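You operate a simulated robot arm through the tools that you are given. There is no shell and no other tool. Be economical: measure what you need, move in short steps, check, and stop when the job is done.

The job below is to be done with a simulated two-armed robot. You get a single attempt, and the scene is never put back.

TASK
Wipe up the spill on the teal table with the grey cloth and put it back.

The check looks at the end state, three seconds after you hand in, the way a careful person would. Anything else that was tipped, shoved, dropped, spilled or broken makes it a failure. Flat cloth is picked up by pressing the open fingertips on it (5 to 10 N) and closing them slowly along it; thin cloth reads only 2 to 8 mm in the jaws.

THE ROBOT
Two 7-joint arms with two-finger parallel grippers on one trunk, on a base that drives. Base frame: it is fixed to the floor where the robot stands at the start and does not move with it; the origin is under the middle of the robot, x ahead of it, y to its left, z up; the surface under the hand at the start is at about z = 0.8. Units: m, rad, N and s.
The left shoulder is at the start at [0.06, 0.189, 1.153], the right one opposite. With the tool pointing down near the work surface each hand reaches from about 0.1 to 0.64 m from the robot's upright axis, wherever it stands, measured 20 degrees to its own side. Payload 3.43 kg a hand.
The TCP of each hand is the grasp point between the finger pads, 0.03 m short of the fingertips. In the tool frame z runs along the fingers and y along their closing line. Largest opening 0.094 m; finger width 0.028, thickness 0.01; the body of the gripper, 0.05 by 0.096 m, starts 0.055 m behind the TCP.
Orientation is told as [roll, pitch, yaw] about the base's x, y, z axes, in that order, counted from this pose: with the fingers straight down and closing along the base's y, the tool's x points along the base's -x, its y along +y and its z along -z.

THE INTERFACE
- The arms move only by the tool nudge_tool. It takes "left_deltas", "right_deltas" or both (then of equal length, played together; a hand with none holds still); each is text: rows parted by semicolons, each of 7 numbers parted by spaces: the turn, a rotation vector about the base's x, y, z in degrees, then the shift along the base's x, y, z in m, then the gripper command, from -1 (fully open) to 1 (shut), values between in proportion. In form: wx wy wz dx dy dz jaw; .... A call has 1 to 10 rows; each row is the pose to reach, as a shift and turn from the pose commanded when the call began. Each row takes 0.2 s and may step no farther than 0.05 m and 0.15 rad from the row before; otherwise, or with a gripper value out of range, the whole call is refused. A pose out of reach is approached as far as the arm can. The call stops where the force on the tool passes 40 N (or 10 N more than at its start, if that is more) or the arm is blocked; 0.2 s more then pass. Each finger travels about 0.153 m/s and halts on what it meets, pressing with about 32 N; the grip force reading is that of the motor and also rises with nothing between the fingers. The clock runs only during rows and for 0.2 s after the last one: add rows that repeat a pose to give the fingers time. The reply holds the time, the measured pose of the TCP, the force on the tool along the base axes, the opening and the grip force, in the units named above and with some noise, with the torque about the TCP (base axes, N m) and any sound that the robot's microphone picked up.
- Cameras (640 x 400 px; columns grow to the right, rows downward): "scene" is now at [0.0123, 0.0206, 1.6962]; the picture's right is [0.29, -0.96, 0.00], its down [-0.78, -0.24, -0.58] and it looks along [0.55, 0.17, -0.82] (base axes); focal length 293 px, centre (320, 200). "left" rides on the left gripper at [0.076, -0.014, -0.103] in its tool frame; the picture's right is [0.18, 0.98, 0.00], its down [-0.75, 0.14, -0.64] and it looks along [-0.63, 0.12, 0.77] (tool axes); focal length 243 px, centre (320, 200). "right" rides on the right gripper at [0.076, 0.014, -0.102] in its tool frame; the picture's right is [-0.18, 0.98, 0.00], its down [-0.75, -0.14, -0.64] and it looks along [-0.63, -0.12, 0.77] (tool axes); focal length 243 px, centre (320, 200). There is no depth. A picture from a camera that has moved, and an enlarged one, comes with that camera's place and axes in the base frame and with its lens.
- grab_frame(camera): a new picture of that camera. The clock stands still meanwhile.
- slide_trunk(by): slides the trunk up (or, below 0, down) by that many m; the arms and the scene camera ride with it, the base frame stays. It gives what a move gives, with no picture.
- roll_base(legs): drives the robot by 1 to 6 legs, each [ahead, left, turn to the left] in m, m and rad, along the robot's own axes; the way and the turn of a leg run together, so that a leg with both is an arc; at most 1.5 m and 3.142 rad a leg. The arms and the cameras ride along, it lands a little off, and it stops where it bumps. It gives what a move gives.
- pan_tilt(pan, tilt): turns the head with the scene camera to pan (to the left, within 1.501 rad either way) and tilt (down, from -0.506 to 1.204), counted from straight ahead of the robot. It gives what a move gives.
- enlarge(camera, box): a new picture of the part [left, top, right, bottom] of that camera's present view, enlarged. The clock stands still meanwhile.
- sign_off(): hands the job in; it is judged then, once.

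Go step by step. Nothing tells you exact positions but the pictures and the camera data: compare them with the known pose of the tool, close in by small moves and look again before you grip or let go. The budget is 120 turns and 108 pictures, counting those below and the enlarged ones. Unless the task says otherwise, let go and move clear before handing in, and close with one line.

The tools are called after "Request:" by a JSON object that holds its "fn" and its "kwargs". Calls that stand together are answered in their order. nudge_tool: Moves the arms, as the interface text tells. Its arguments: {"type":"object","properties":{"left_deltas":{"type":"string"},"right_deltas":{"type":"string"}},"required":[]} The other tools are called the same way: slide_trunk (by) slides the trunk up or down; roll_base (legs) drives the base; pan_tilt (pan, tilt) turns the head that bears the scene camera; grab_frame (camera) takes a picture; enlarge (camera, box) takes an enlarged picture of a part of a camera's view; sign_off () hands the job in.

At the start:

```text
t: 0.0
left_position: [0.2765, 0.3718, 1.0671]
left_tool_rot: [0.0, -0.001, 0.0]
left_contact_force: [0.8, 0.2, 0.6]
left_moment: [0.01, -0.02, -0.02]
left_width: 0.0939
left_grip_force: 0.1
right_position: [0.3482, 0.0141, 1.0055]
right_tool_rot: [-0.002, 0.0, 0.001]
right_contact_force: [-0.3, 0.9, 0.1]
right_moment: [0.0, 0.0, 0.01]
right_width: 0.0941
right_grip_force: 0.0
trunk travel left (down, up): [-0.825, 0.165]
robot x, y, heading: [-0.0014, -0.0014, 0.001]
head pan, tilt: [0.298, 0.956]
```

scene: 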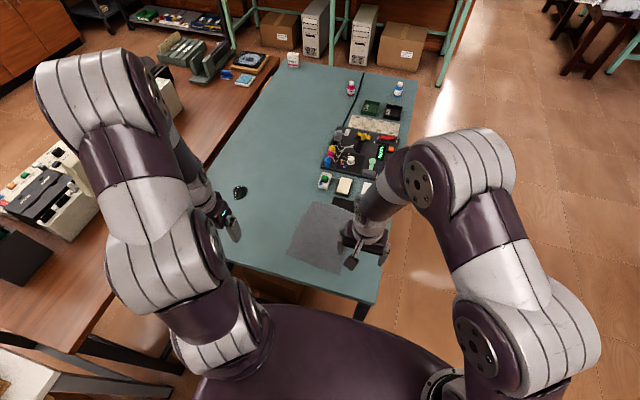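
right: 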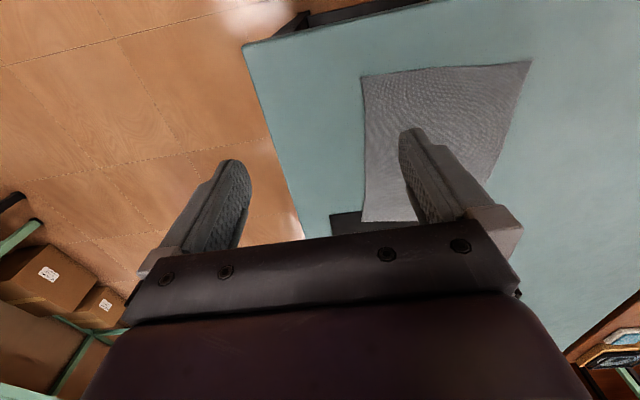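
left: 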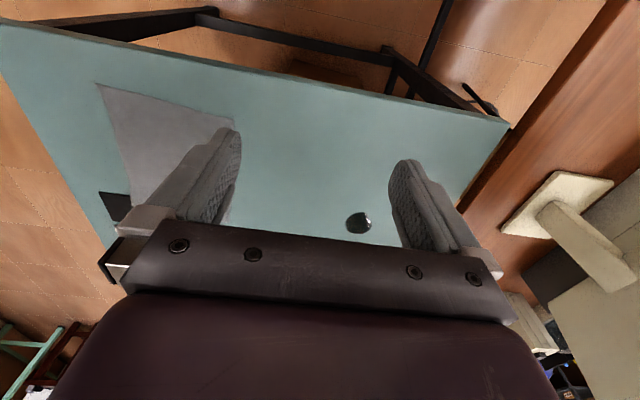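

The spill looks like the dark blob near (0.56, 0.51), and the cloth lies at about x 0.37–0.60, y 0.06–0.24. I'll look closer at both before moving.

Request:
{"fn": "enlarge", "kwargs": {"camera": "scene", "box": [200, 150, 420, 310]}}

Request:
{"fn": "enlarge", "kwargs": {"camera": "left", "box": [80, 60, 420, 260]}}

Request:
{"fn": "enlarge", "kwargs": {"camera": "right", "box": [240, 20, 560, 240]}}

```text
2.50 times, centred on (310, 230) of scene
camera zoom: at [0.0123, 0.0206, 1.6962], right [0.29, -0.96, 0.0], down [-0.78, -0.24, -0.58], along [0.55, 0.17, -0.82], focal length 733 px, centre (345, 125)
```

zoom: 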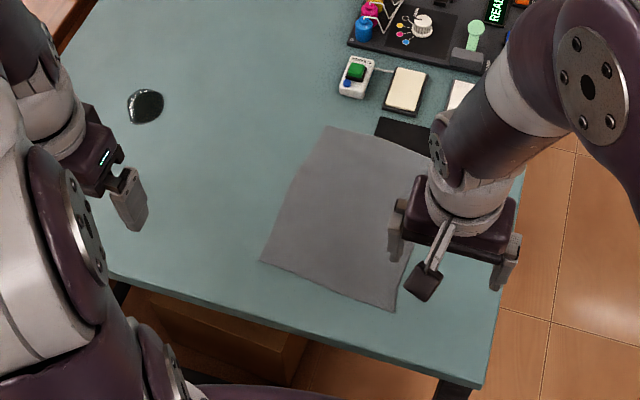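

```text
1.88 times, centred on (250, 160) of left
camera zoom: at [0.2013, 0.3574, 1.1702], right [-0.18, 0.98, 0.0], down [0.75, 0.14, 0.64], along [0.63, 0.12, -0.77], focal length 457 px, centre (452, 275)
```

zoom: 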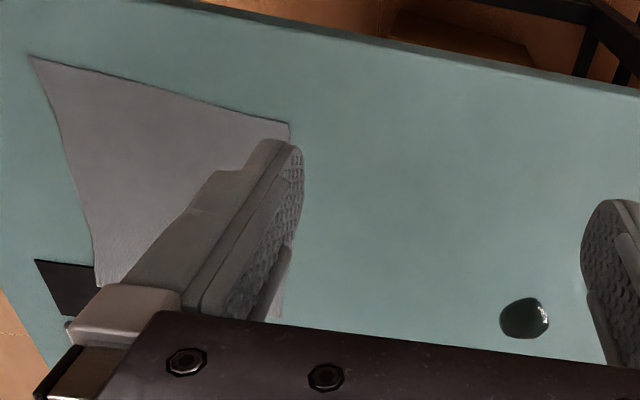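

```text
1.82 times, centred on (400, 130) of right
camera zoom: at [0.2741, 0.0297, 1.1064], right [0.18, 0.98, 0.0], down [0.75, -0.14, 0.64], along [0.63, -0.12, -0.77], focal length 441 px, centre (174, 327)
```

zoom: 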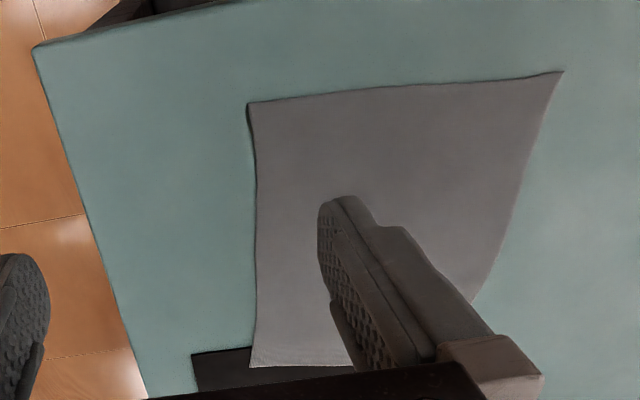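

The cloth's far edge seems to overlap a flat black thing, and the wooden bench lies to my left. Before driving I'll look down at the clearance around the base.

Request:
{"fn": "pan_tilt", "kwargs": {"pan": 0.5, "tilt": 1.2}}

Request:
{"fn": "grab_frame", "kwargs": {"camera": "scene"}}

Request:
{"fn": "pan_tilt", "kwargs": {"pan": -0.1, "tilt": 1.2}}

Request:
{"fn": "grab_frame", "kwargs": {"camera": "scene"}}

```text
t: 0.8
left_position: [0.277, 0.3719, 1.0669]
left_tool_rot: [-0.001, 0.0, 0.0]
left_contact_force: [0.5, -0.3, 0.3]
left_moment: [0.0, 0.0, -0.01]
left_width: 0.094
left_grip_force: 0.0
right_position: [0.3505, 0.0159, 1.0059]
right_tool_rot: [0.0, 0.0, 0.001]
right_contact_force: [-0.2, -1.0, 0.2]
right_moment: [0.01, 0.03, -0.02]
right_width: 0.094
right_grip_force: 0.1
trunk travel left (down, up): [-0.825, 0.165]
robot x, y, heading: [0.001, -0.0034, 0.001]
head pan, tilt: [0.499, 1.201]
```

```text
101 pictures are left
camera scene: at [-0.0076, 0.026, 1.6806], right [0.48, -0.88, 0.0], down [-0.82, -0.45, -0.36], along [0.32, 0.17, -0.93], focal length 293 px, centre (320, 200)
```

scene: 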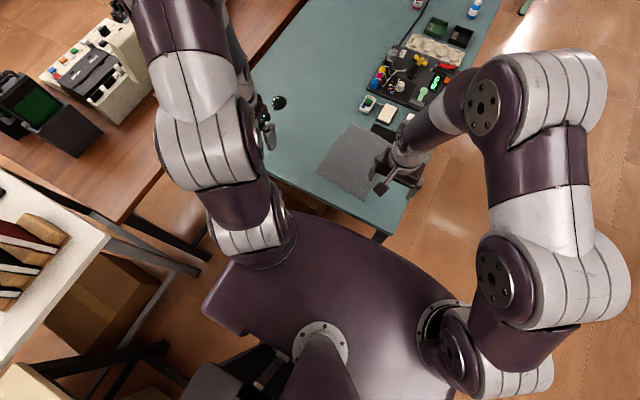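

```text
t: 1.8
left_position: [0.2773, 0.3726, 1.0677]
left_tool_rot: [-0.001, 0.001, 0.0]
left_contact_force: [-1.3, 0.0, 0.3]
left_moment: [0.03, -0.02, -0.04]
left_width: 0.094
left_grip_force: 0.0
right_position: [0.3487, 0.0137, 1.0052]
right_tool_rot: [0.0, 0.002, 0.0]
right_contact_force: [-0.5, 0.1, -1.1]
right_moment: [0.03, 0.0, -0.01]
right_width: 0.094
right_grip_force: 0.1
trunk travel left (down, up): [-0.825, 0.165]
robot x, y, heading: [0.0016, 0.0015, 0.0]
head pan, tilt: [-0.099, 1.201]
```

```text
100 pictures are left
camera scene: at [-0.0012, -0.0062, 1.6806], right [-0.1, -1.0, 0.0], down [-0.93, 0.09, -0.36], along [0.36, -0.04, -0.93], focal length 293 px, centre (320, 200)
```

scene: 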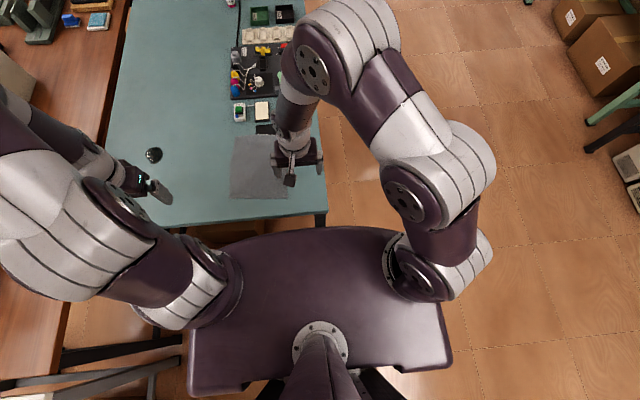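

There is room to shift left and slightly forward. First I'll move the right hand aside, then drive.

Request:
{"fn": "nudge_tool", "kwargs": {"right_deltas": "0 0 0 0 -0.04 0.01 -1;0 0 0 -0.01 -0.08 0.03 -1;0 0 0 -0.02 -0.12 0.05 -1;0 0 0 -0.03 -0.16 0.07 -1;0 0 0 -0.04 -0.20 0.09 -1;0 0 0 -0.05 -0.24 0.1 -1;0 0 0 -0.05 -0.28 0.1 -1;0 0 0 -0.05 -0.28 0.1 -1"}}

Request:
{"fn": "roll_base", "kwargs": {"legs": [[0, 0.14, 0]]}}

Request:
{"fn": "roll_base", "kwargs": {"legs": [[0.05, 0, 0]]}}

Request:
{"fn": "pan_tilt", "kwargs": {"pan": 0.1, "tilt": 1.0}}

Request:
{"fn": "grab_frame", "kwargs": {"camera": "scene"}}

```text
t: 3.6
left_position: [0.2763, 0.3722, 1.067]
left_tool_rot: [-0.001, 0.0, -0.001]
left_contact_force: [-0.1, 1.2, 1.2]
left_moment: [0.01, 0.04, 0.0]
left_width: 0.0941
left_grip_force: 0.0
right_position: [0.2981, -0.2639, 1.1031]
right_tool_rot: [0.0, 0.0, -0.001]
right_contact_force: [0.5, 0.2, 0.3]
right_moment: [-0.01, -0.01, -0.01]
right_width: 0.094
right_grip_force: 0.1
trunk travel left (down, up): [-0.825, 0.165]
robot x, y, heading: [0.001, 0.0001, 0.004]
head pan, tilt: [-0.099, 1.201]
```

```text
t: 4.9
left_position: [0.2775, 0.5113, 1.0682]
left_tool_rot: [0.001, 0.001, 0.001]
left_contact_force: [0.5, -0.1, 0.0]
left_moment: [0.02, 0.04, -0.03]
left_width: 0.0941
left_grip_force: 0.1
right_position: [0.2996, -0.124, 1.1022]
right_tool_rot: [0.002, 0.001, 0.001]
right_contact_force: [-0.4, -0.6, 0.4]
right_moment: [0.0, 0.03, 0.02]
right_width: 0.0939
right_grip_force: 0.0
trunk travel left (down, up): [-0.825, 0.165]
robot x, y, heading: [-0.0, 0.1406, -0.003]
head pan, tilt: [-0.099, 1.201]
```

```text
t: 5.8
left_position: [0.3216, 0.5122, 1.0688]
left_tool_rot: [0.002, -0.004, 0.002]
left_contact_force: [1.1, -0.8, 1.1]
left_moment: [-0.04, -0.03, 0.02]
left_width: 0.094
left_grip_force: 0.1
right_position: [0.3445, -0.1234, 1.1042]
right_tool_rot: [-0.001, -0.004, 0.005]
right_contact_force: [-0.4, -0.6, -0.5]
right_moment: [-0.01, 0.02, -0.02]
right_width: 0.0939
right_grip_force: 0.0
trunk travel left (down, up): [-0.825, 0.165]
robot x, y, heading: [0.0473, 0.1425, -0.002]
head pan, tilt: [-0.099, 1.201]
```

```text
t: 6.5
left_position: [0.3261, 0.5119, 1.0678]
left_tool_rot: [0.0, 0.002, 0.003]
left_contact_force: [0.9, -0.2, -0.1]
left_moment: [-0.02, 0.03, 0.01]
left_width: 0.094
left_grip_force: 0.0
right_position: [0.3503, -0.1249, 1.1035]
right_tool_rot: [0.001, 0.002, 0.001]
right_contact_force: [0.6, -0.3, -1.5]
right_moment: [-0.01, 0.06, 0.04]
right_width: 0.094
right_grip_force: 0.0
trunk travel left (down, up): [-0.825, 0.165]
robot x, y, heading: [0.0503, 0.137, -0.001]
head pan, tilt: [0.099, 1.0]
```

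```text
99 pictures are left
camera scene: at [0.0634, 0.1461, 1.6931], right [0.1, -0.99, 0.0], down [-0.84, -0.08, -0.54], along [0.54, 0.05, -0.84], focal length 293 px, centre (320, 200)
```

scene: 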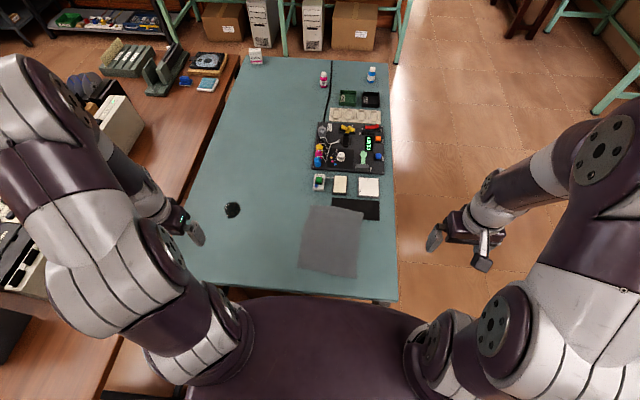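

The drive went fine and now nothing blocks the view. I'll enlarge the cloth and spill to pin their positions.

Request:
{"fn": "enlarge", "kwargs": {"camera": "scene", "box": [200, 170, 400, 300]}}

```text
3.08 times, centred on (300, 235) of scene
camera zoom: at [0.0634, 0.1461, 1.6931], right [0.1, -0.99, 0.0], down [-0.84, -0.08, -0.54], along [0.54, 0.05, -0.84], focal length 902 px, centre (382, 92)
```

zoom: 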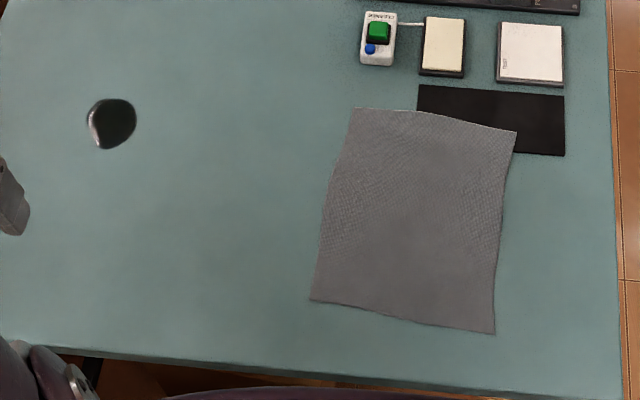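

Cloth corners come out at about (.61,.23), (.60,.04), (.36,.06) and (.38,.25), with the spill at (.564,.503) and about 5 cm across. I'll bring the left hand over the middle of the near edge at (.39,.155).

Request:
{"fn": "nudge_tool", "kwargs": {"left_deltas": "0 0 0 0.008 -0.045 0 -1;0 0 0 0.016 -0.09 0 -1;0 0 0 0.024 -0.135 0 -1;0 0 0 0.032 -0.18 0 -1;0 0 0 0.04 -0.225 0 -0.5;0 0 0 0.048 -0.27 0 -0.06;0 0 0 0.056 -0.315 0 -0.06;0 0 0 0.064 -0.357 0 -0.06;0 0 0 0.064 -0.357 -0.04 -0.06;0 0 0 0.064 -0.357 -0.08 -0.06"}}

Request:
{"fn": "nudge_tool", "kwargs": {"left_deltas": "0 0 0 0 0 -0.04 -0.06;0 0 0 0 0 -0.08 -0.06;0 0 0 0 0 -0.1 -0.06;0 0 0 0 0 -0.1 -0.06"}}

Request:
{"fn": "grab_frame", "kwargs": {"camera": "left"}}

Request:
{"fn": "grab_frame", "kwargs": {"camera": "scene"}}

```text
t: 8.7
left_position: [0.3878, 0.1552, 0.9863]
left_tool_rot: [0.001, 0.001, 0.002]
left_contact_force: [-0.4, 0.9, -0.7]
left_moment: [-0.02, 0.0, -0.01]
left_width: 0.0498
left_grip_force: 0.0
right_position: [0.3476, -0.1238, 1.1027]
right_tool_rot: [0.001, 0.001, 0.002]
right_contact_force: [-0.4, -0.4, 0.3]
right_moment: [-0.04, 0.01, -0.01]
right_width: 0.0944
right_grip_force: 0.0
trunk travel left (down, up): [-0.825, 0.165]
robot x, y, heading: [0.0472, 0.1386, -0.002]
head pan, tilt: [0.099, 1.0]
```

```text
t: 9.7
left_position: [0.3914, 0.1548, 0.8873]
left_tool_rot: [-0.001, -0.001, 0.002]
left_contact_force: [-0.6, -0.7, -0.7]
left_moment: [0.0, -0.01, 0.03]
left_width: 0.0497
left_grip_force: 0.1
right_position: [0.3485, -0.1228, 1.1035]
right_tool_rot: [0.001, 0.001, 0.001]
right_contact_force: [0.0, -0.5, 0.0]
right_moment: [-0.01, -0.02, -0.02]
right_width: 0.0942
right_grip_force: 0.0
trunk travel left (down, up): [-0.825, 0.165]
robot x, y, heading: [0.0515, 0.1412, 0.003]
head pan, tilt: [0.099, 1.0]
```

```text
97 pictures are left
camera left: at [0.316, 0.141, 0.9906], right [-0.19, 0.98, 0.0], down [0.75, 0.14, 0.64], along [0.63, 0.12, -0.77], focal length 243 px, centre (320, 200)
```

left: 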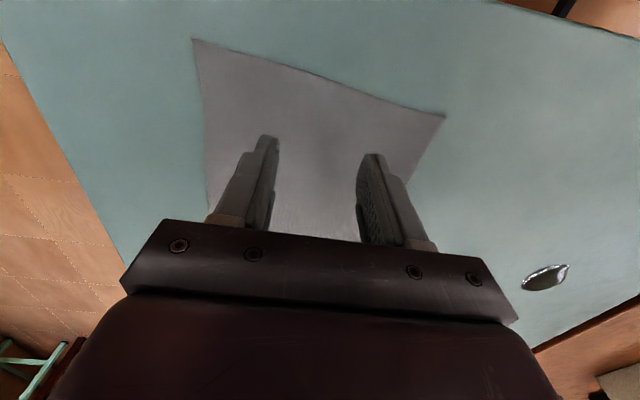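

```text
96 pictures are left
camera scene: at [0.0611, 0.1463, 1.6932], right [0.1, -0.99, 0.0], down [-0.84, -0.08, -0.54], along [0.54, 0.05, -0.84], focal length 293 px, centre (320, 200)
```

scene: 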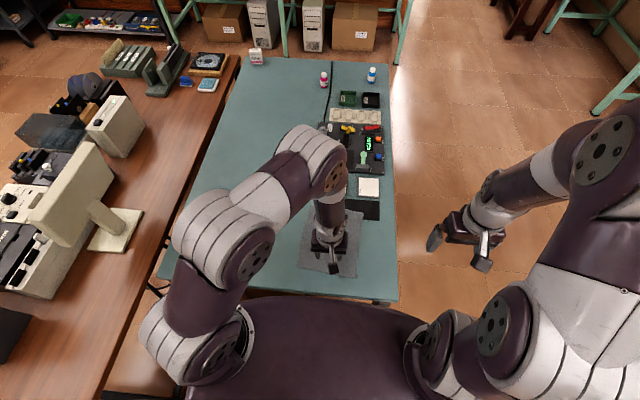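

The hand is over the middle of the near edge as planned. Now I'll lower it gently to touch.

Request:
{"fn": "nudge_tool", "kwargs": {"left_deltas": "0 0 0 -0.003 0 -0.03 -0.06;0 0 0 -0.003 0 -0.045 -0.06;0 0 0 -0.003 0 -0.05 -0.06;0 0 0 -0.003 0 -0.053 -0.06;0 0 0 -0.003 0 -0.055 -0.06"}}

```text
t: 10.9
left_position: [0.3861, 0.1555, 0.8319]
left_tool_rot: [-0.001, 0.0, 0.001]
left_contact_force: [-1.0, -0.7, 0.9]
left_moment: [0.02, -0.03, -0.02]
left_width: 0.0499
left_grip_force: 0.0
right_position: [0.3465, -0.1241, 1.103]
right_tool_rot: [0.0, 0.001, 0.002]
right_contact_force: [0.5, -0.2, 0.3]
right_moment: [-0.01, 0.0, 0.0]
right_width: 0.094
right_grip_force: 0.1
trunk travel left (down, up): [-0.825, 0.165]
robot x, y, heading: [0.0469, 0.1405, 0.004]
head pan, tilt: [0.099, 1.0]
```

Request:
{"fn": "nudge_tool", "kwargs": {"left_deltas": "0 0 0 0 0 -0.002 -0.06;0 0 0 0 0 -0.003 -0.06;0 0 0 0 0 -0.003 -0.06"}}

```text
t: 11.7
left_position: [0.3855, 0.1556, 0.8321]
left_tool_rot: [-0.001, -0.004, 0.001]
left_contact_force: [3.2, 1.9, 30.3]
left_moment: [0.79, 0.16, -0.08]
left_width: 0.0502
left_grip_force: 0.3
right_position: [0.3458, -0.1232, 1.1036]
right_tool_rot: [0.002, -0.003, 0.001]
right_contact_force: [-0.6, 0.5, 0.5]
right_moment: [-0.01, 0.01, 0.01]
right_width: 0.0941
right_grip_force: 0.0
trunk travel left (down, up): [-0.825, 0.165]
robot x, y, heading: [0.0482, 0.141, 0.002]
head pan, tilt: [0.099, 1.0]
```

I'm in contact but pressing too hard at 30 N. I'll ease up about 2 mm.

Request:
{"fn": "nudge_tool", "kwargs": {"left_deltas": "0 0 0 0 0 0.0022 -0.06;0 0 0 0 0 0.0022 -0.06"}}

```text
t: 12.3
left_position: [0.3854, 0.1551, 0.8322]
left_tool_rot: [0.0, 0.001, 0.001]
left_contact_force: [0.6, -0.5, 7.8]
left_moment: [0.03, 0.04, 0.03]
left_width: 0.0499
left_grip_force: 0.1
right_position: [0.3468, -0.123, 1.1025]
right_tool_rot: [0.0, 0.0, 0.001]
right_contact_force: [0.6, 0.2, -0.3]
right_moment: [0.0, 0.03, -0.03]
right_width: 0.0941
right_grip_force: 0.0
trunk travel left (down, up): [-0.825, 0.165]
robot x, y, heading: [0.0482, 0.1417, 0.003]
head pan, tilt: [0.099, 1.0]
```

Contact force is now 8 N, which is right. I'll close the fingers slowly along the cloth.

Request:
{"fn": "nudge_tool", "kwargs": {"left_deltas": "0 0 0 0 0 0 0.05;0 0 0 0 0 0 0.16;0 0 0 0 0 0 0.27;0 0 0 0 0 0 0.38;0 0 0 0 0 0 0.5;0 0 0 0 0 0 0.62;0 0 0 0 0 0 0.74;0 0 0 0 0 0 0.86;0 0 0 0 0 0 1;0 0 0 0 0 0 1"}}

Request:
{"fn": "grab_frame", "kwargs": {"camera": "left"}}

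```text
t: 14.5
left_position: [0.3869, 0.1549, 0.8312]
left_tool_rot: [0.0, 0.001, 0.001]
left_contact_force: [-0.3, 0.0, 0.2]
left_moment: [0.01, 0.02, 0.01]
left_width: 0.0018
left_grip_force: 32.4
right_position: [0.347, -0.1246, 1.1022]
right_tool_rot: [-0.002, 0.0, 0.001]
right_contact_force: [-0.7, -0.9, 0.5]
right_moment: [0.01, 0.03, 0.01]
right_width: 0.0938
right_grip_force: 0.0
trunk travel left (down, up): [-0.825, 0.165]
robot x, y, heading: [0.0491, 0.1437, 0.005]
head pan, tilt: [0.099, 1.0]
```

```text
95 pictures are left
camera left: at [0.3104, 0.1409, 0.9343], right [-0.19, 0.98, 0.0], down [0.75, 0.14, 0.64], along [0.63, 0.12, -0.77], focal length 243 px, centre (320, 200)
```

left: 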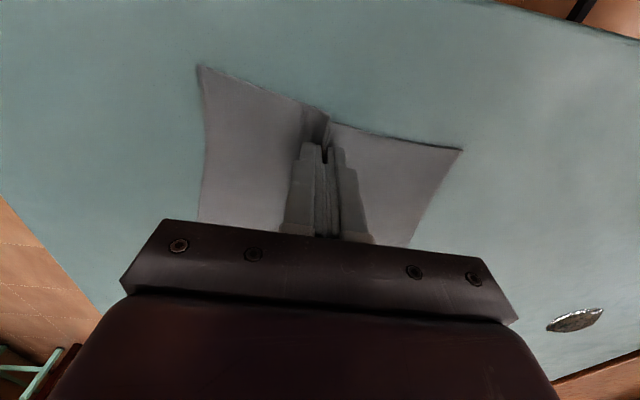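

The cloth is gripped, with a fold showing in the jaws and an opening of 1.8 mm. I'll peel it up and forward so it doesn't drag the black mat.

Request:
{"fn": "nudge_tool", "kwargs": {"left_deltas": "0 0 0 0.01 0 0.03 1;0 0 0 0.025 0 0.06 1;0 0 0 0.045 0 0.09 1;0 0 0 0.065 0 0.12 1;0 0 0 0.085 0 0.15 1;0 0 0 0.105 0 0.18 1;0 0 0 0.12 0 0.21 1;0 0 0 0.12 0 0.24 1;0 0 0 0.12 0 0.26 1;0 0 0 0.12 0 0.26 1"}}

Request:
{"fn": "grab_frame", "kwargs": {"camera": "scene"}}

Request:
{"fn": "grab_frame", "kwargs": {"camera": "right"}}

```text
t: 16.7
left_position: [0.5056, 0.1567, 1.09]
left_tool_rot: [0.0, 0.0, 0.003]
left_contact_force: [-0.7, 0.6, -0.2]
left_moment: [0.0, 0.0, -0.01]
left_width: 0.0019
left_grip_force: 32.1
right_position: [0.3483, -0.1231, 1.102]
right_tool_rot: [0.0, -0.001, 0.001]
right_contact_force: [-0.8, -0.7, 0.2]
right_moment: [-0.01, 0.01, 0.0]
right_width: 0.0942
right_grip_force: 0.1
trunk travel left (down, up): [-0.825, 0.165]
robot x, y, heading: [0.0433, 0.1403, 0.002]
head pan, tilt: [0.099, 1.0]
```

```text
94 pictures are left
camera scene: at [0.0614, 0.1462, 1.6932], right [0.1, -0.99, 0.0], down [-0.84, -0.08, -0.54], along [0.54, 0.05, -0.84], focal length 293 px, centre (320, 200)
```

scene: 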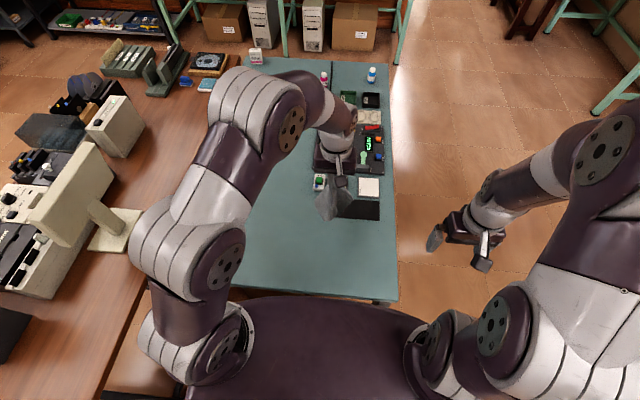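

```text
93 pictures are left
camera right: at [0.2732, -0.1093, 1.2037], right [0.18, 0.98, 0.0], down [0.75, -0.14, 0.64], along [0.63, -0.12, -0.77], focal length 243 px, centre (320, 200)
```

right: 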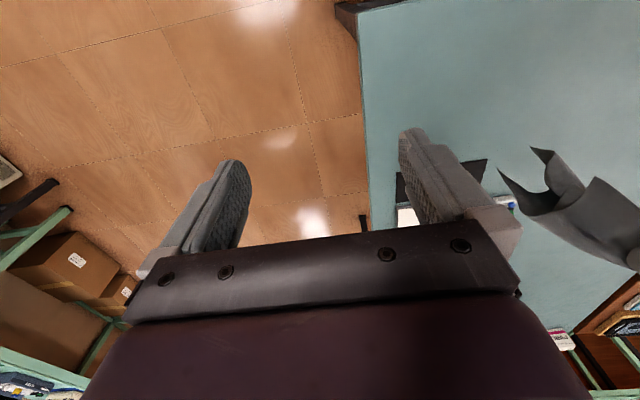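

The cloth hangs freely and the table's other items are untouched. I'll carry it across to just beyond the spill.

Request:
{"fn": "nudge_tool", "kwargs": {"left_deltas": "0 0 0 0 0.045 0 1;0 0 0 0 0.09 0 1;0 0 0 0 0.135 0 1;0 0 0 0.01 0.18 0 1;0 0 0 0.03 0.22 0 1;0 0 0 0.05 0.26 0 1;0 0 0 0.07 0.3 0 1;0 0 0 0.09 0.33 0 1;0 0 0 0.105 0.346 0 1;0 0 0 0.105 0.346 0 1"}}

Request:
{"fn": "grab_frame", "kwargs": {"camera": "scene"}}

Request:
{"fn": "grab_frame", "kwargs": {"camera": "left"}}

```text
t: 18.9
left_position: [0.5991, 0.4952, 1.0832]
left_tool_rot: [-0.001, -0.001, 0.002]
left_contact_force: [0.4, -0.5, 0.2]
left_moment: [0.0, 0.04, 0.0]
left_width: 0.0019
left_grip_force: 32.3
left hand out of reach, approached as far as the arm can: row 9, 10
right_position: [0.3474, -0.1231, 1.1027]
right_tool_rot: [0.0, -0.001, 0.001]
right_contact_force: [-0.7, 0.1, -0.2]
right_moment: [-0.01, -0.01, -0.02]
right_width: 0.0941
right_grip_force: 0.1
trunk travel left (down, up): [-0.825, 0.165]
robot x, y, heading: [0.0463, 0.1443, 0.0]
head pan, tilt: [0.099, 1.0]
```

```text
92 pictures are left
camera scene: at [0.0603, 0.146, 1.6932], right [0.1, -0.99, 0.0], down [-0.84, -0.08, -0.54], along [0.54, 0.05, -0.84], focal length 293 px, centre (320, 200)
```

scene: 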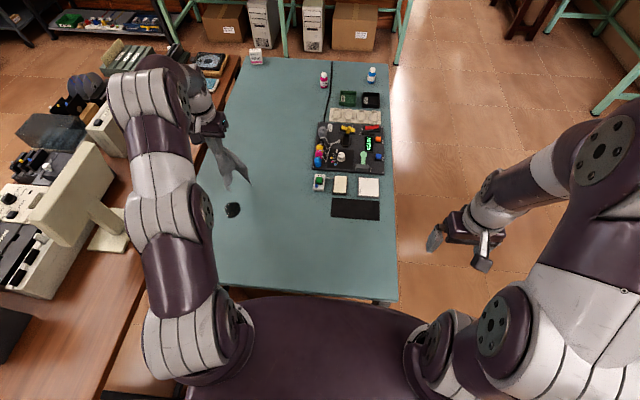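

```text
91 pictures are left
camera left: at [0.5236, 0.4815, 1.1859], right [-0.19, 0.98, 0.0], down [0.75, 0.14, 0.64], along [0.63, 0.12, -0.77], focal length 243 px, centre (320, 200)
```

left: 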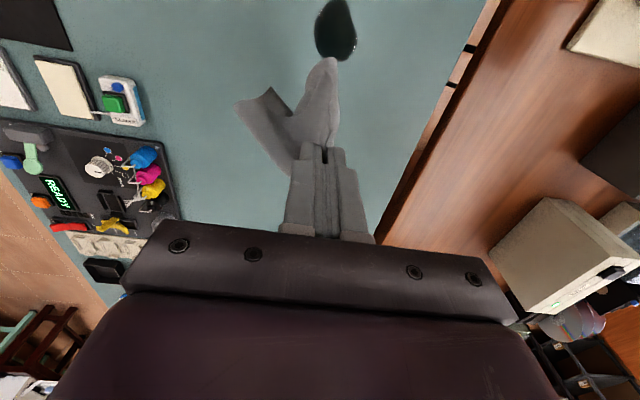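

The spill is confirmed at about (.553,.508). I'll lower the cloth just beyond it and check.

Request:
{"fn": "nudge_tool", "kwargs": {"left_deltas": "0 0 0 -0.005 0.003 -0.04 1;0 0 0 -0.005 0.003 -0.08 1;0 0 0 -0.005 0.003 -0.12 1;0 0 0 -0.005 0.003 -0.16 1;0 0 0 -0.005 0.003 -0.2 1;0 0 0 -0.005 0.003 -0.23 1;0 0 0 -0.005 0.003 -0.23 1"}}

Request:
{"fn": "grab_frame", "kwargs": {"camera": "left"}}

Request:
{"fn": "enlarge", "kwargs": {"camera": "scene", "box": [160, 110, 320, 250]}}

```text
t: 20.5
left_position: [0.5927, 0.4999, 0.8522]
left_tool_rot: [0.0, 0.0, 0.003]
left_contact_force: [0.4, -0.4, -0.7]
left_moment: [0.02, -0.03, -0.02]
left_width: 0.0018
left_grip_force: 32.1
right_position: [0.347, -0.1234, 1.1026]
right_tool_rot: [0.0, -0.002, 0.002]
right_contact_force: [0.0, -0.2, -0.3]
right_moment: [0.0, 0.02, -0.01]
right_width: 0.0941
right_grip_force: 0.1
trunk travel left (down, up): [-0.825, 0.165]
robot x, y, heading: [0.0475, 0.1435, -0.002]
head pan, tilt: [0.099, 1.0]
```

```text
90 pictures are left
camera left: at [0.5172, 0.4856, 0.9557], right [-0.19, 0.98, 0.0], down [0.75, 0.14, 0.64], along [0.63, 0.12, -0.77], focal length 243 px, centre (320, 200)
```

left: 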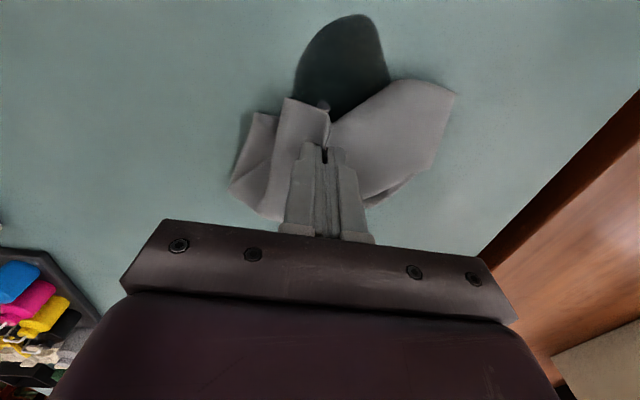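

```text
2.86 times, centred on (240, 180) of scene
camera zoom: at [0.0606, 0.1462, 1.6932], right [0.1, -0.99, 0.0], down [-0.84, -0.08, -0.54], along [0.54, 0.05, -0.84], focal length 837 px, centre (549, 257)
```

zoom: 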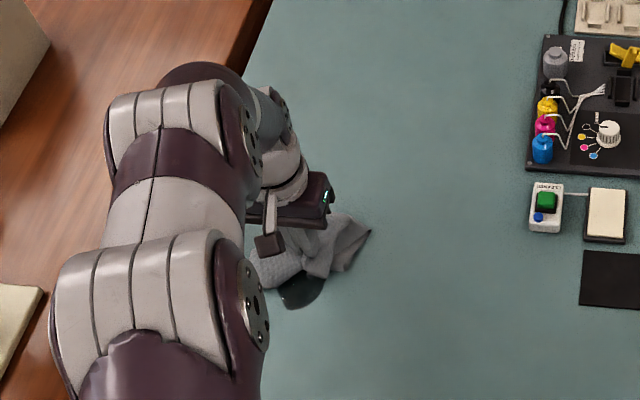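

The cloth bunch is right at the spill's far rim. I'll press lightly, then sweep toward me.

Request:
{"fn": "nudge_tool", "kwargs": {"left_deltas": "0 0 0 0 0 -0.01 1;0 0 0 0 0 -0.015 1;0 0 0 0 0 -0.018 1;0 0 0 0 0 -0.02 1;0 0 0 0 0 -0.02 1"}}

```text
t: 21.7
left_position: [0.593, 0.5001, 0.8342]
left_tool_rot: [0.002, -0.004, 0.003]
left_contact_force: [-1.2, 0.6, 10.3]
left_moment: [-0.08, 0.03, 0.01]
left_width: 0.0018
left_grip_force: 32.5
right_position: [0.3469, -0.1237, 1.1035]
right_tool_rot: [-0.002, 0.0, 0.003]
right_contact_force: [-1.0, 0.2, 0.4]
right_moment: [0.06, -0.02, 0.01]
right_width: 0.0939
right_grip_force: 0.1
trunk travel left (down, up): [-0.825, 0.165]
robot x, y, heading: [0.0496, 0.141, 0.006]
head pan, tilt: [0.099, 1.0]
```

Request:
{"fn": "nudge_tool", "kwargs": {"left_deltas": "0 0 0 -0.015 0.004 0 1;0 0 0 -0.03 0.008 0 1;0 0 0 -0.045 0.008 0 1;0 0 0 -0.06 0.008 0 1;0 0 0 -0.075 0.008 0 1;0 0 0 -0.09 0.008 0 1;0 0 0 -0.11 0.008 0 1;0 0 0 -0.13 0.008 0 1;0 0 0 -0.15 0.008 0 1"}}

Request:
{"fn": "grab_frame", "kwargs": {"camera": "left"}}

Request:
{"fn": "enlarge", "kwargs": {"camera": "scene", "box": [160, 130, 320, 270]}}

```text
t: 23.7
left_position: [0.4434, 0.508, 0.8337]
left_tool_rot: [0.0, 0.0, 0.002]
left_contact_force: [4.4, 0.5, 10.6]
left_moment: [-0.03, -0.15, 0.05]
left_width: 0.0021
left_grip_force: 31.7
right_position: [0.3469, -0.1235, 1.1035]
right_tool_rot: [0.001, 0.001, 0.001]
right_contact_force: [0.3, -0.9, 0.0]
right_moment: [0.0, -0.01, 0.0]
right_width: 0.094
right_grip_force: 0.2
trunk travel left (down, up): [-0.825, 0.165]
robot x, y, heading: [0.0453, 0.1399, 0.005]
head pan, tilt: [0.099, 1.0]
```

```text
88 pictures are left
camera left: at [0.3679, 0.4932, 0.937], right [-0.19, 0.98, 0.0], down [0.75, 0.14, 0.64], along [0.63, 0.12, -0.77], focal length 243 px, centre (320, 200)
```

left: 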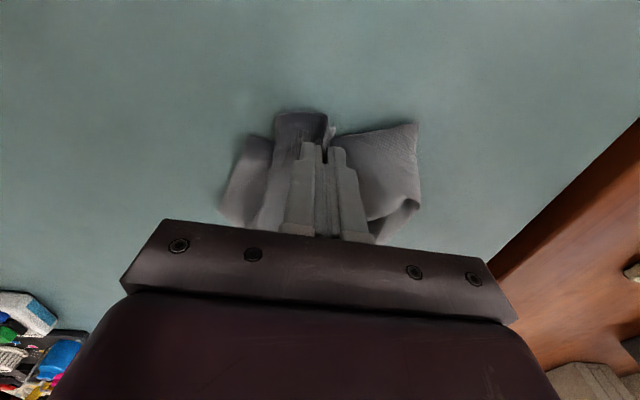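

```text
2.86 times, centred on (240, 200) of scene
camera zoom: at [0.0598, 0.1454, 1.6932], right [0.1, -0.99, 0.0], down [-0.84, -0.08, -0.54], along [0.54, 0.05, -0.84], focal length 837 px, centre (549, 200)
```

zoom: 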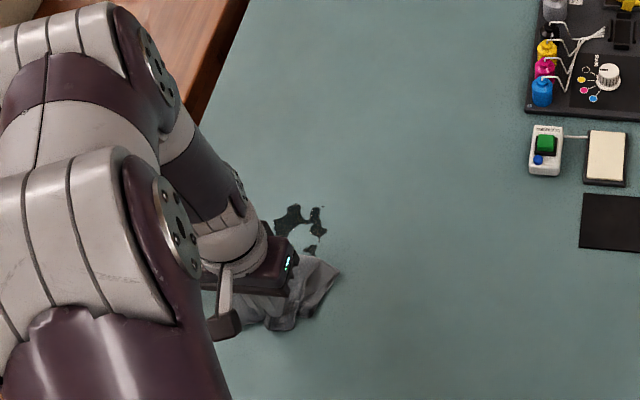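

Most of the spill is gone, with remnants at about (.573,.516), (.574,.481) and (.534,.479). I'll make another loop through those at the same light pressure.

Request:
{"fn": "nudge_tool", "kwargs": {"left_deltas": "0 0 0 0.01 -0.015 0 1;0 0 0 0.03 -0.028 0 1;0 0 0 0.05 -0.028 0 1;0 0 0 0.07 -0.028 0 1;0 0 0 0.09 -0.028 0 1;0 0 0 0.11 -0.028 0 1;0 0 0 0.13 -0.028 0 1;0 0 0 0.15 -0.028 0 1;0 0 0 0.16 -0.028 0 1"}}

Request:
{"fn": "nudge_tool", "kwargs": {"left_deltas": "0 0 0 0 0.02 0 1;0 0 0 0 0.038 0 1;0 0 0 -0.02 0.038 0 1;0 0 0 -0.04 0.038 0 1;0 0 0 -0.06 0.038 0 1;0 0 0 -0.08 0.038 0 1;0 0 0 -0.105 0.038 0 1;0 0 0 -0.13 0.038 0 1;0 0 0 -0.16 0.038 0 1"}}

Request:
{"fn": "enlarge", "kwargs": {"camera": "scene", "box": [160, 130, 320, 270]}}

```text
t: 25.7
left_position: [0.6017, 0.4805, 0.8355]
left_tool_rot: [-0.002, 0.0, 0.001]
left_contact_force: [-2.5, -0.6, 5.3]
left_moment: [-0.05, 0.02, -0.05]
left_width: 0.0023
left_grip_force: 32.1
right_position: [0.3461, -0.1234, 1.1038]
right_tool_rot: [0.0, 0.0, 0.002]
right_contact_force: [-0.6, 0.7, 0.3]
right_moment: [0.0, -0.05, 0.0]
right_width: 0.0941
right_grip_force: 0.1
trunk travel left (down, up): [-0.825, 0.165]
robot x, y, heading: [0.0489, 0.141, 0.007]
head pan, tilt: [0.099, 1.0]
```

```text
t: 27.7
left_position: [0.4428, 0.5192, 0.8331]
left_tool_rot: [0.0, 0.001, 0.0]
left_contact_force: [0.2, 0.3, 0.3]
left_moment: [0.01, 0.0, 0.01]
left_width: 0.0018
left_grip_force: 32.0
right_position: [0.3459, -0.123, 1.1033]
right_tool_rot: [0.001, -0.002, 0.001]
right_contact_force: [-0.1, 0.9, -0.5]
right_moment: [0.0, -0.01, -0.02]
right_width: 0.0939
right_grip_force: 0.0
trunk travel left (down, up): [-0.825, 0.165]
robot x, y, heading: [0.0468, 0.1421, 0.006]
head pan, tilt: [0.099, 1.0]
```

```text
2.86 times, centred on (240, 200) of scene
camera zoom: at [0.0599, 0.1465, 1.6932], right [0.1, -0.99, 0.0], down [-0.84, -0.08, -0.54], along [0.54, 0.05, -0.84], focal length 837 px, centre (549, 200)
```

zoom: 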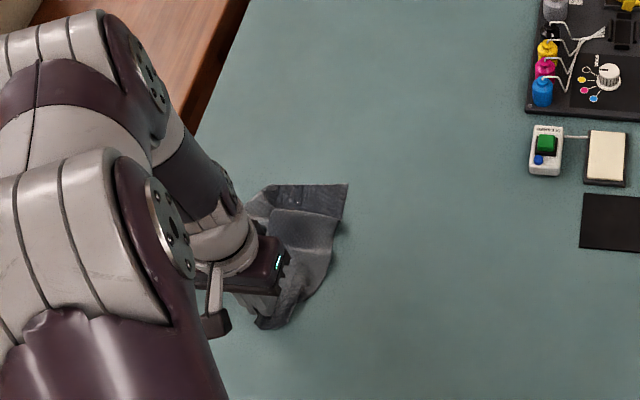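

The cloth now trails over the spot. I'll drag it further back, then lift to inspect.

Request:
{"fn": "nudge_tool", "kwargs": {"left_deltas": "0 0 0 -0.02 0 -0.0005 1;0 0 0 -0.04 0 0 1;0 0 0 -0.06 0 0 1;0 0 0 -0.08 0 0 1;0 0 0 -0.08 0 0.03 1;0 0 0 -0.08 0 0.07 1;0 0 0 -0.08 -0.02 0.11 1;0 0 0 -0.08 -0.05 0.15 1;0 0 0 -0.08 -0.08 0.19 1;0 0 0 -0.08 -0.11 0.23 1"}}

Request:
{"fn": "enlarge", "kwargs": {"camera": "scene", "box": [160, 130, 320, 270]}}

Request:
{"fn": "grab_frame", "kwargs": {"camera": "left"}}

```text
t: 29.9
left_position: [0.3601, 0.4058, 1.066]
left_tool_rot: [0.002, 0.0, 0.001]
left_contact_force: [1.1, 0.4, -0.6]
left_moment: [0.02, 0.0, 0.0]
left_width: 0.0022
left_grip_force: 32.2
right_position: [0.3468, -0.1245, 1.1025]
right_tool_rot: [0.002, 0.0, 0.002]
right_contact_force: [-0.5, -1.1, 0.3]
right_moment: [0.01, -0.03, -0.02]
right_width: 0.0941
right_grip_force: 0.1
trunk travel left (down, up): [-0.825, 0.165]
robot x, y, heading: [0.0485, 0.1373, 0.005]
head pan, tilt: [0.099, 1.0]
```

```text
2.86 times, centred on (240, 200) of scene
camera zoom: at [0.0595, 0.1444, 1.6931], right [0.1, -0.99, 0.0], down [-0.84, -0.08, -0.54], along [0.54, 0.06, -0.84], focal length 837 px, centre (549, 200)
```

zoom: 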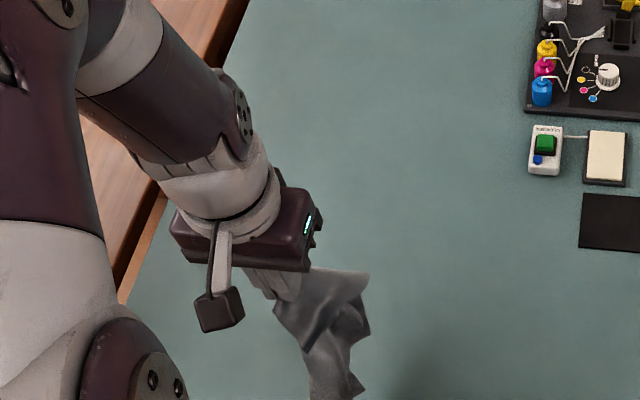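

```text
84 pictures are left
camera left: at [0.2853, 0.3923, 1.1678], right [-0.19, 0.98, 0.0], down [0.75, 0.14, 0.64], along [0.63, 0.12, -0.77], focal length 243 px, centre (320, 200)
```

left: 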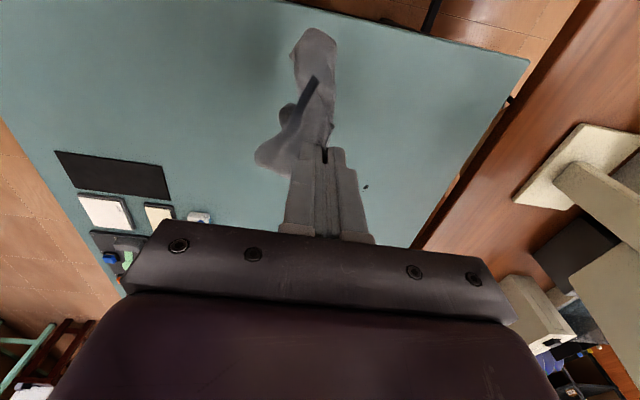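

A tiny dark speck remains near (.535,.527). I'll carry the hand to the right, keeping it high, to see the whole area.

Request:
{"fn": "nudge_tool", "kwargs": {"left_deltas": "0 0 0 0.01 -0.04 0.01 1;0 0 0 0.02 -0.08 0.02 1;0 0 0 0.03 -0.12 0.03 1;0 0 0 0.03 -0.16 0.03 1;0 0 0 0.03 -0.2 0.03 1"}}

Request:
{"fn": "enlarge", "kwargs": {"camera": "scene", "box": [180, 150, 290, 260]}}

Request:
{"fn": "grab_frame", "kwargs": {"camera": "left"}}

```text
t: 31.1
left_position: [0.3925, 0.2059, 1.0937]
left_tool_rot: [0.0, -0.002, 0.001]
left_contact_force: [-0.9, 0.4, -0.7]
left_moment: [-0.01, -0.01, -0.01]
left_width: 0.0019
left_grip_force: 32.5
right_position: [0.3483, -0.1252, 1.1022]
right_tool_rot: [0.003, 0.0, 0.002]
right_contact_force: [0.5, 0.3, -0.3]
right_moment: [0.07, -0.03, -0.01]
right_width: 0.0939
right_grip_force: 0.0
trunk travel left (down, up): [-0.825, 0.165]
robot x, y, heading: [0.0476, 0.1365, -0.001]
head pan, tilt: [0.099, 1.0]
```

```text
3.64 times, centred on (235, 205) of scene
camera zoom: at [0.0609, 0.1446, 1.6932], right [0.1, -0.99, 0.0], down [-0.84, -0.08, -0.54], along [0.54, 0.06, -0.84], focal length 1066 px, centre (629, 182)
```

zoom: 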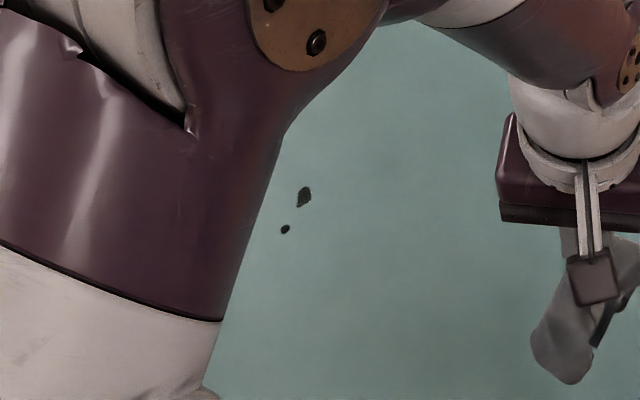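

```text
82 pictures are left
camera left: at [0.3172, 0.1911, 1.1972], right [-0.19, 0.98, 0.0], down [0.75, 0.14, 0.64], along [0.63, 0.12, -0.77], focal length 243 px, centre (320, 200)
```

left: 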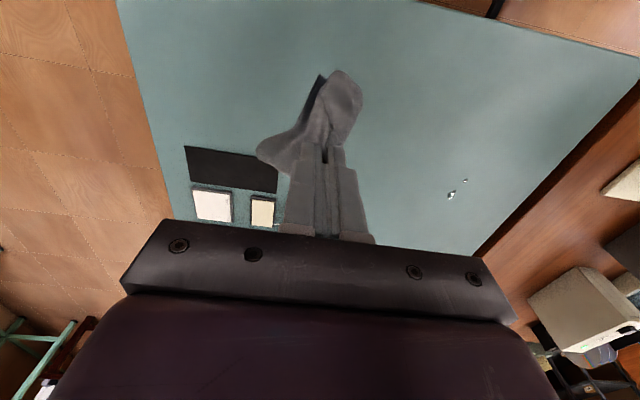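

Two small specks remain, at (.58,.518) and (.54,.527). I'll shift the base a little left for reach, then wipe there again.

Request:
{"fn": "roll_base", "kwargs": {"legs": [[0, 0.06, 0]]}}

Request:
{"fn": "nudge_tool", "kwargs": {"left_deltas": "0 0 0 0.02 0.035 0 1;0 0 0 0.05 0.07 0 1;0 0 0 0.08 0.105 0 1;0 0 0 0.11 0.14 0 1;0 0 0 0.14 0.17 0 1;0 0 0 0.17 0.2 0 1;0 0 0 0.2 0.23 0 1;0 0 0 0.215 0.25 -0.03 1;0 0 0 0.215 0.25 -0.07 1;0 0 0 0.215 0.25 -0.11 1"}}

```text
t: 32.1
left_position: [0.3931, 0.2642, 1.0936]
left_tool_rot: [0.005, 0.0, 0.001]
left_contact_force: [-0.1, -0.2, -0.7]
left_moment: [0.04, 0.01, -0.01]
left_width: 0.002
left_grip_force: 31.6
right_position: [0.3468, -0.0677, 1.1019]
right_tool_rot: [0.004, 0.001, 0.001]
right_contact_force: [0.4, -0.8, -0.7]
right_moment: [0.02, 0.01, 0.02]
right_width: 0.0937
right_grip_force: 0.0
trunk travel left (down, up): [-0.825, 0.165]
robot x, y, heading: [0.0485, 0.1981, 0.007]
head pan, tilt: [0.099, 1.0]
```

```text
t: 34.3
left_position: [0.6049, 0.5172, 0.983]
left_tool_rot: [-0.002, 0.001, 0.003]
left_contact_force: [-0.9, 0.3, 0.2]
left_moment: [0.0, 0.01, 0.01]
left_width: 0.0016
left_grip_force: 32.2
right_position: [0.3486, -0.0633, 1.1028]
right_tool_rot: [-0.001, 0.002, 0.002]
right_contact_force: [0.8, -0.4, 0.0]
right_moment: [-0.01, 0.02, 0.02]
right_width: 0.0939
right_grip_force: 0.1
trunk travel left (down, up): [-0.825, 0.165]
robot x, y, heading: [0.0474, 0.1995, 0.003]
head pan, tilt: [0.099, 1.0]
```

I'm at (.605,.517) now, so I'll lower into contact and check the force before sweeping.

Request:
{"fn": "nudge_tool", "kwargs": {"left_deltas": "0 0 0 0.005 0 -0.04 1;0 0 0 0.005 0 -0.08 1;0 0 0 0.005 0 -0.12 1;0 0 0 0.005 0 -0.14 1;0 0 0 0.005 0 -0.148 1;0 0 0 0.005 0 -0.151 1;0 0 0 0.005 0 -0.151 1"}}

```text
t: 35.9
left_position: [0.6138, 0.5168, 0.8342]
left_tool_rot: [0.001, -0.004, 0.003]
left_contact_force: [-0.4, 1.6, 11.4]
left_moment: [-0.03, -0.12, 0.03]
left_width: 0.0019
left_grip_force: 32.3
right_position: [0.3474, -0.0649, 1.1032]
right_tool_rot: [0.001, 0.001, 0.001]
right_contact_force: [0.3, 0.3, -0.5]
right_moment: [0.03, -0.01, -0.01]
right_width: 0.0943
right_grip_force: 0.0
trunk travel left (down, up): [-0.825, 0.165]
robot x, y, heading: [0.051, 0.1987, 0.002]
head pan, tilt: [0.099, 1.0]
```

Request:
{"fn": "nudge_tool", "kwargs": {"left_deltas": "0 0 0 -0.015 0.001 0 1;0 0 0 -0.03 0.001 0 1;0 0 0 -0.045 0.004 0 1;0 0 0 -0.06 0.008 0 1;0 0 0 -0.075 0.01 0 1;0 0 0 -0.09 0.01 0 1;0 0 0 -0.11 0.01 0 1;0 0 0 -0.13 0.015 0 1;0 0 0 -0.15 0.015 0 1"}}

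Request:
{"fn": "nudge_tool", "kwargs": {"left_deltas": "0 0 0 0.02 0 0 1;0 0 0 0.04 0 0 1;0 0 0 0.06 0 0 1;0 0 0 0.08 0 0 1;0 0 0 0.1 0 0 1;0 0 0 0.12 -0.005 0 1;0 0 0 0.14 -0.01 0 1;0 0 0 0.145 -0.02 0 1;0 0 0 0.145 -0.03 0 1"}}

Request:
{"fn": "nudge_tool", "kwargs": {"left_deltas": "0 0 0 -0.02 0 0 1;0 0 0 -0.04 0 0 1;0 0 0 -0.06 0 0 1;0 0 0 -0.08 0.01 0 1;0 0 0 -0.1 0.01 0 1;0 0 0 -0.13 0.01 0 1;0 0 0 -0.16 0.01 0 1;0 0 0 -0.19 0 0 1;0 0 0 -0.22 0 0 1"}}

Request:
{"fn": "nudge_tool", "kwargs": {"left_deltas": "0 0 0 0 0 0.04 1;0 0 0 0 0 0.08 1;0 0 0 0 -0.02 0.12 1;0 0 0 0 -0.05 0.16 1;0 0 0 0 -0.09 0.2 1;0 0 0 0 -0.13 0.23 1;0 0 0 0 -0.17 0.25 1;0 0 0 0 -0.21 0.26 1;0 0 0 0 -0.25 0.26 1;0 0 0 0 -0.29 0.26 1"}}

Request:
{"fn": "enlarge", "kwargs": {"camera": "scene", "box": [190, 140, 370, 270]}}

Request:
{"fn": "grab_frame", "kwargs": {"camera": "left"}}

```text
t: 37.9
left_position: [0.4624, 0.5329, 0.8337]
left_tool_rot: [0.002, -0.001, 0.003]
left_contact_force: [5.7, 1.1, 19.8]
left_moment: [-0.11, -0.38, -0.01]
left_width: 0.002
left_grip_force: 31.7
right_position: [0.3471, -0.0665, 1.1034]
right_tool_rot: [0.001, -0.001, 0.001]
right_contact_force: [-0.2, 0.9, 0.0]
right_moment: [0.02, 0.0, 0.01]
right_width: 0.094
right_grip_force: 0.0
trunk travel left (down, up): [-0.825, 0.165]
robot x, y, heading: [0.0528, 0.1994, 0.004]
head pan, tilt: [0.099, 1.0]
```

```text
t: 39.9
left_position: [0.6085, 0.5017, 0.8344]
left_tool_rot: [0.002, -0.004, 0.002]
left_contact_force: [0.7, 4.3, 13.0]
left_moment: [0.06, -0.13, 0.05]
left_width: 0.0019
left_grip_force: 31.8
right_position: [0.3471, -0.0653, 1.1039]
right_tool_rot: [0.0, -0.003, 0.003]
right_contact_force: [-0.2, -1.1, 0.3]
right_moment: [0.02, 0.02, -0.02]
right_width: 0.0944
right_grip_force: 0.0
trunk travel left (down, up): [-0.825, 0.165]
robot x, y, heading: [0.05, 0.198, -0.004]
head pan, tilt: [0.099, 1.0]
```

```text
t: 41.8
left_position: [0.4186, 0.5038, 0.8345]
left_tool_rot: [0.006, -0.011, -0.001]
left_contact_force: [-0.6, -3.2, 20.9]
left_moment: [-0.25, -0.15, 0.0]
left_width: 0.0019
left_grip_force: 31.9
right_position: [0.3466, -0.066, 1.1025]
right_tool_rot: [0.001, -0.002, 0.001]
right_contact_force: [0.5, 0.1, 0.5]
right_moment: [0.0, 0.03, -0.02]
right_width: 0.0939
right_grip_force: 0.0
trunk travel left (down, up): [-0.825, 0.165]
robot x, y, heading: [0.0499, 0.2006, 0.005]
head pan, tilt: [0.099, 1.0]
stopped in row 9 (left hand): the force on the tool passed its limit at 42 N (the readings are from after the stop); the commanded pose is now the measured one
```

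```text
refused: row 5 steps farther than a row can; nothing moved
```

```text
3.08 times, centred on (280, 205) of scene
camera zoom: at [0.0581, 0.2032, 1.693], right [0.1, -0.99, 0.0], down [-0.84, -0.08, -0.54], along [0.54, 0.06, -0.84], focal length 902 px, centre (443, 185)
```

zoom: 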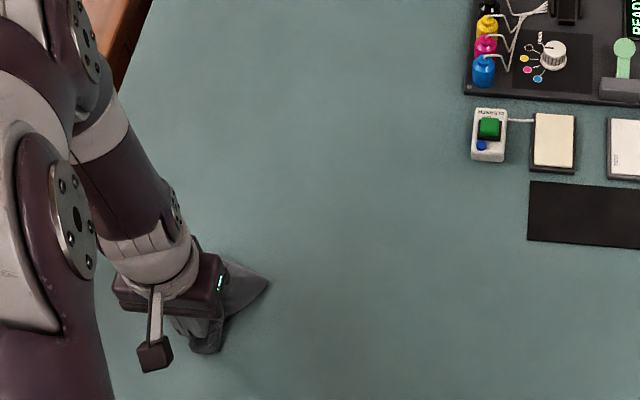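

```text
80 pictures are left
camera left: at [0.3411, 0.4887, 0.9355], right [-0.18, 0.98, 0.0], down [0.75, 0.14, 0.65], along [0.64, 0.12, -0.76], focal length 243 px, centre (320, 200)
```

left: 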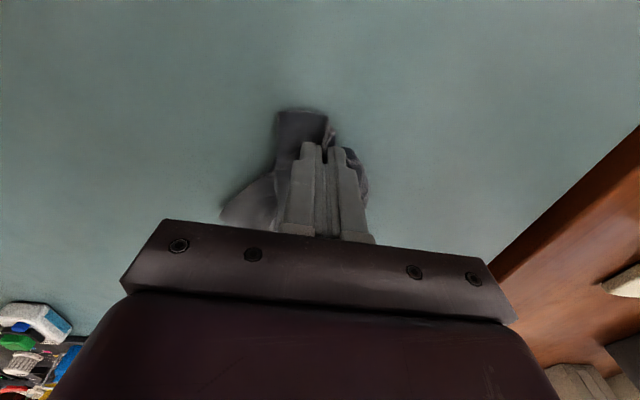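

The sweep ended with slight over-pressing as layers bunched up under the fingers, but nothing looks disturbed. I'll lift and move right to inspect.

Request:
{"fn": "nudge_tool", "kwargs": {"left_deltas": "0 0 0 0 0 0.04 1;0 0 0 0 0 0.08 1;0 0 0 0 -0.02 0.12 1;0 0 0 0 -0.05 0.155 1;0 0 0 0 -0.08 0.19 1;0 0 0 0 -0.115 0.22 1;0 0 0 0 -0.15 0.25 1;0 0 0 0 -0.19 0.26 1;0 0 0 0 -0.23 0.26 1;0 0 0 0 -0.27 0.26 1"}}

Request:
{"fn": "enlarge", "kwargs": {"camera": "scene", "box": [190, 140, 370, 270]}}

Request:
{"fn": "grab_frame", "kwargs": {"camera": "left"}}

```text
t: 44.0
left_position: [0.4192, 0.2339, 1.0932]
left_tool_rot: [0.003, -0.008, 0.002]
left_contact_force: [0.7, -0.8, -0.3]
left_moment: [-0.02, -0.04, 0.0]
left_width: 0.0021
left_grip_force: 32.2
right_position: [0.349, -0.0651, 1.1017]
right_tool_rot: [0.001, -0.003, 0.0]
right_contact_force: [0.3, 0.4, 0.3]
right_moment: [0.01, 0.02, 0.0]
right_width: 0.0938
right_grip_force: 0.0
trunk travel left (down, up): [-0.825, 0.165]
robot x, y, heading: [0.049, 0.2004, -0.001]
head pan, tilt: [0.099, 1.0]
```

```text
3.08 times, centred on (280, 205) of scene
camera zoom: at [0.0607, 0.2033, 1.6932], right [0.1, -0.99, 0.0], down [-0.84, -0.08, -0.54], along [0.54, 0.06, -0.84], focal length 902 px, centre (443, 185)
```

zoom: 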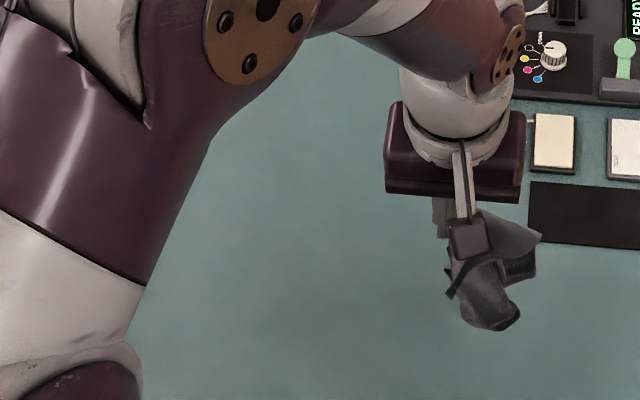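

```text
78 pictures are left
camera left: at [0.3417, 0.2179, 1.1956], right [-0.19, 0.98, 0.0], down [0.75, 0.14, 0.65], along [0.64, 0.12, -0.76], focal length 243 px, centre (320, 200)
```

left: 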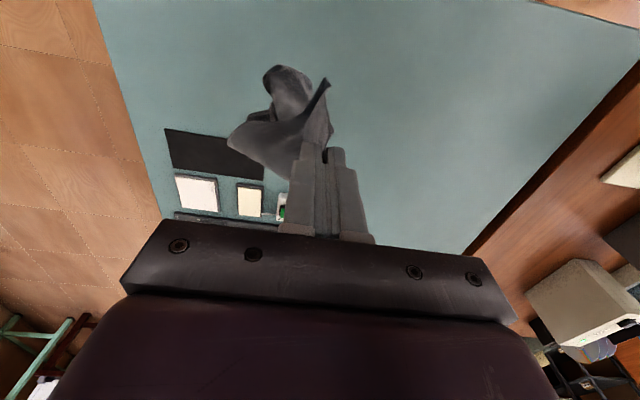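

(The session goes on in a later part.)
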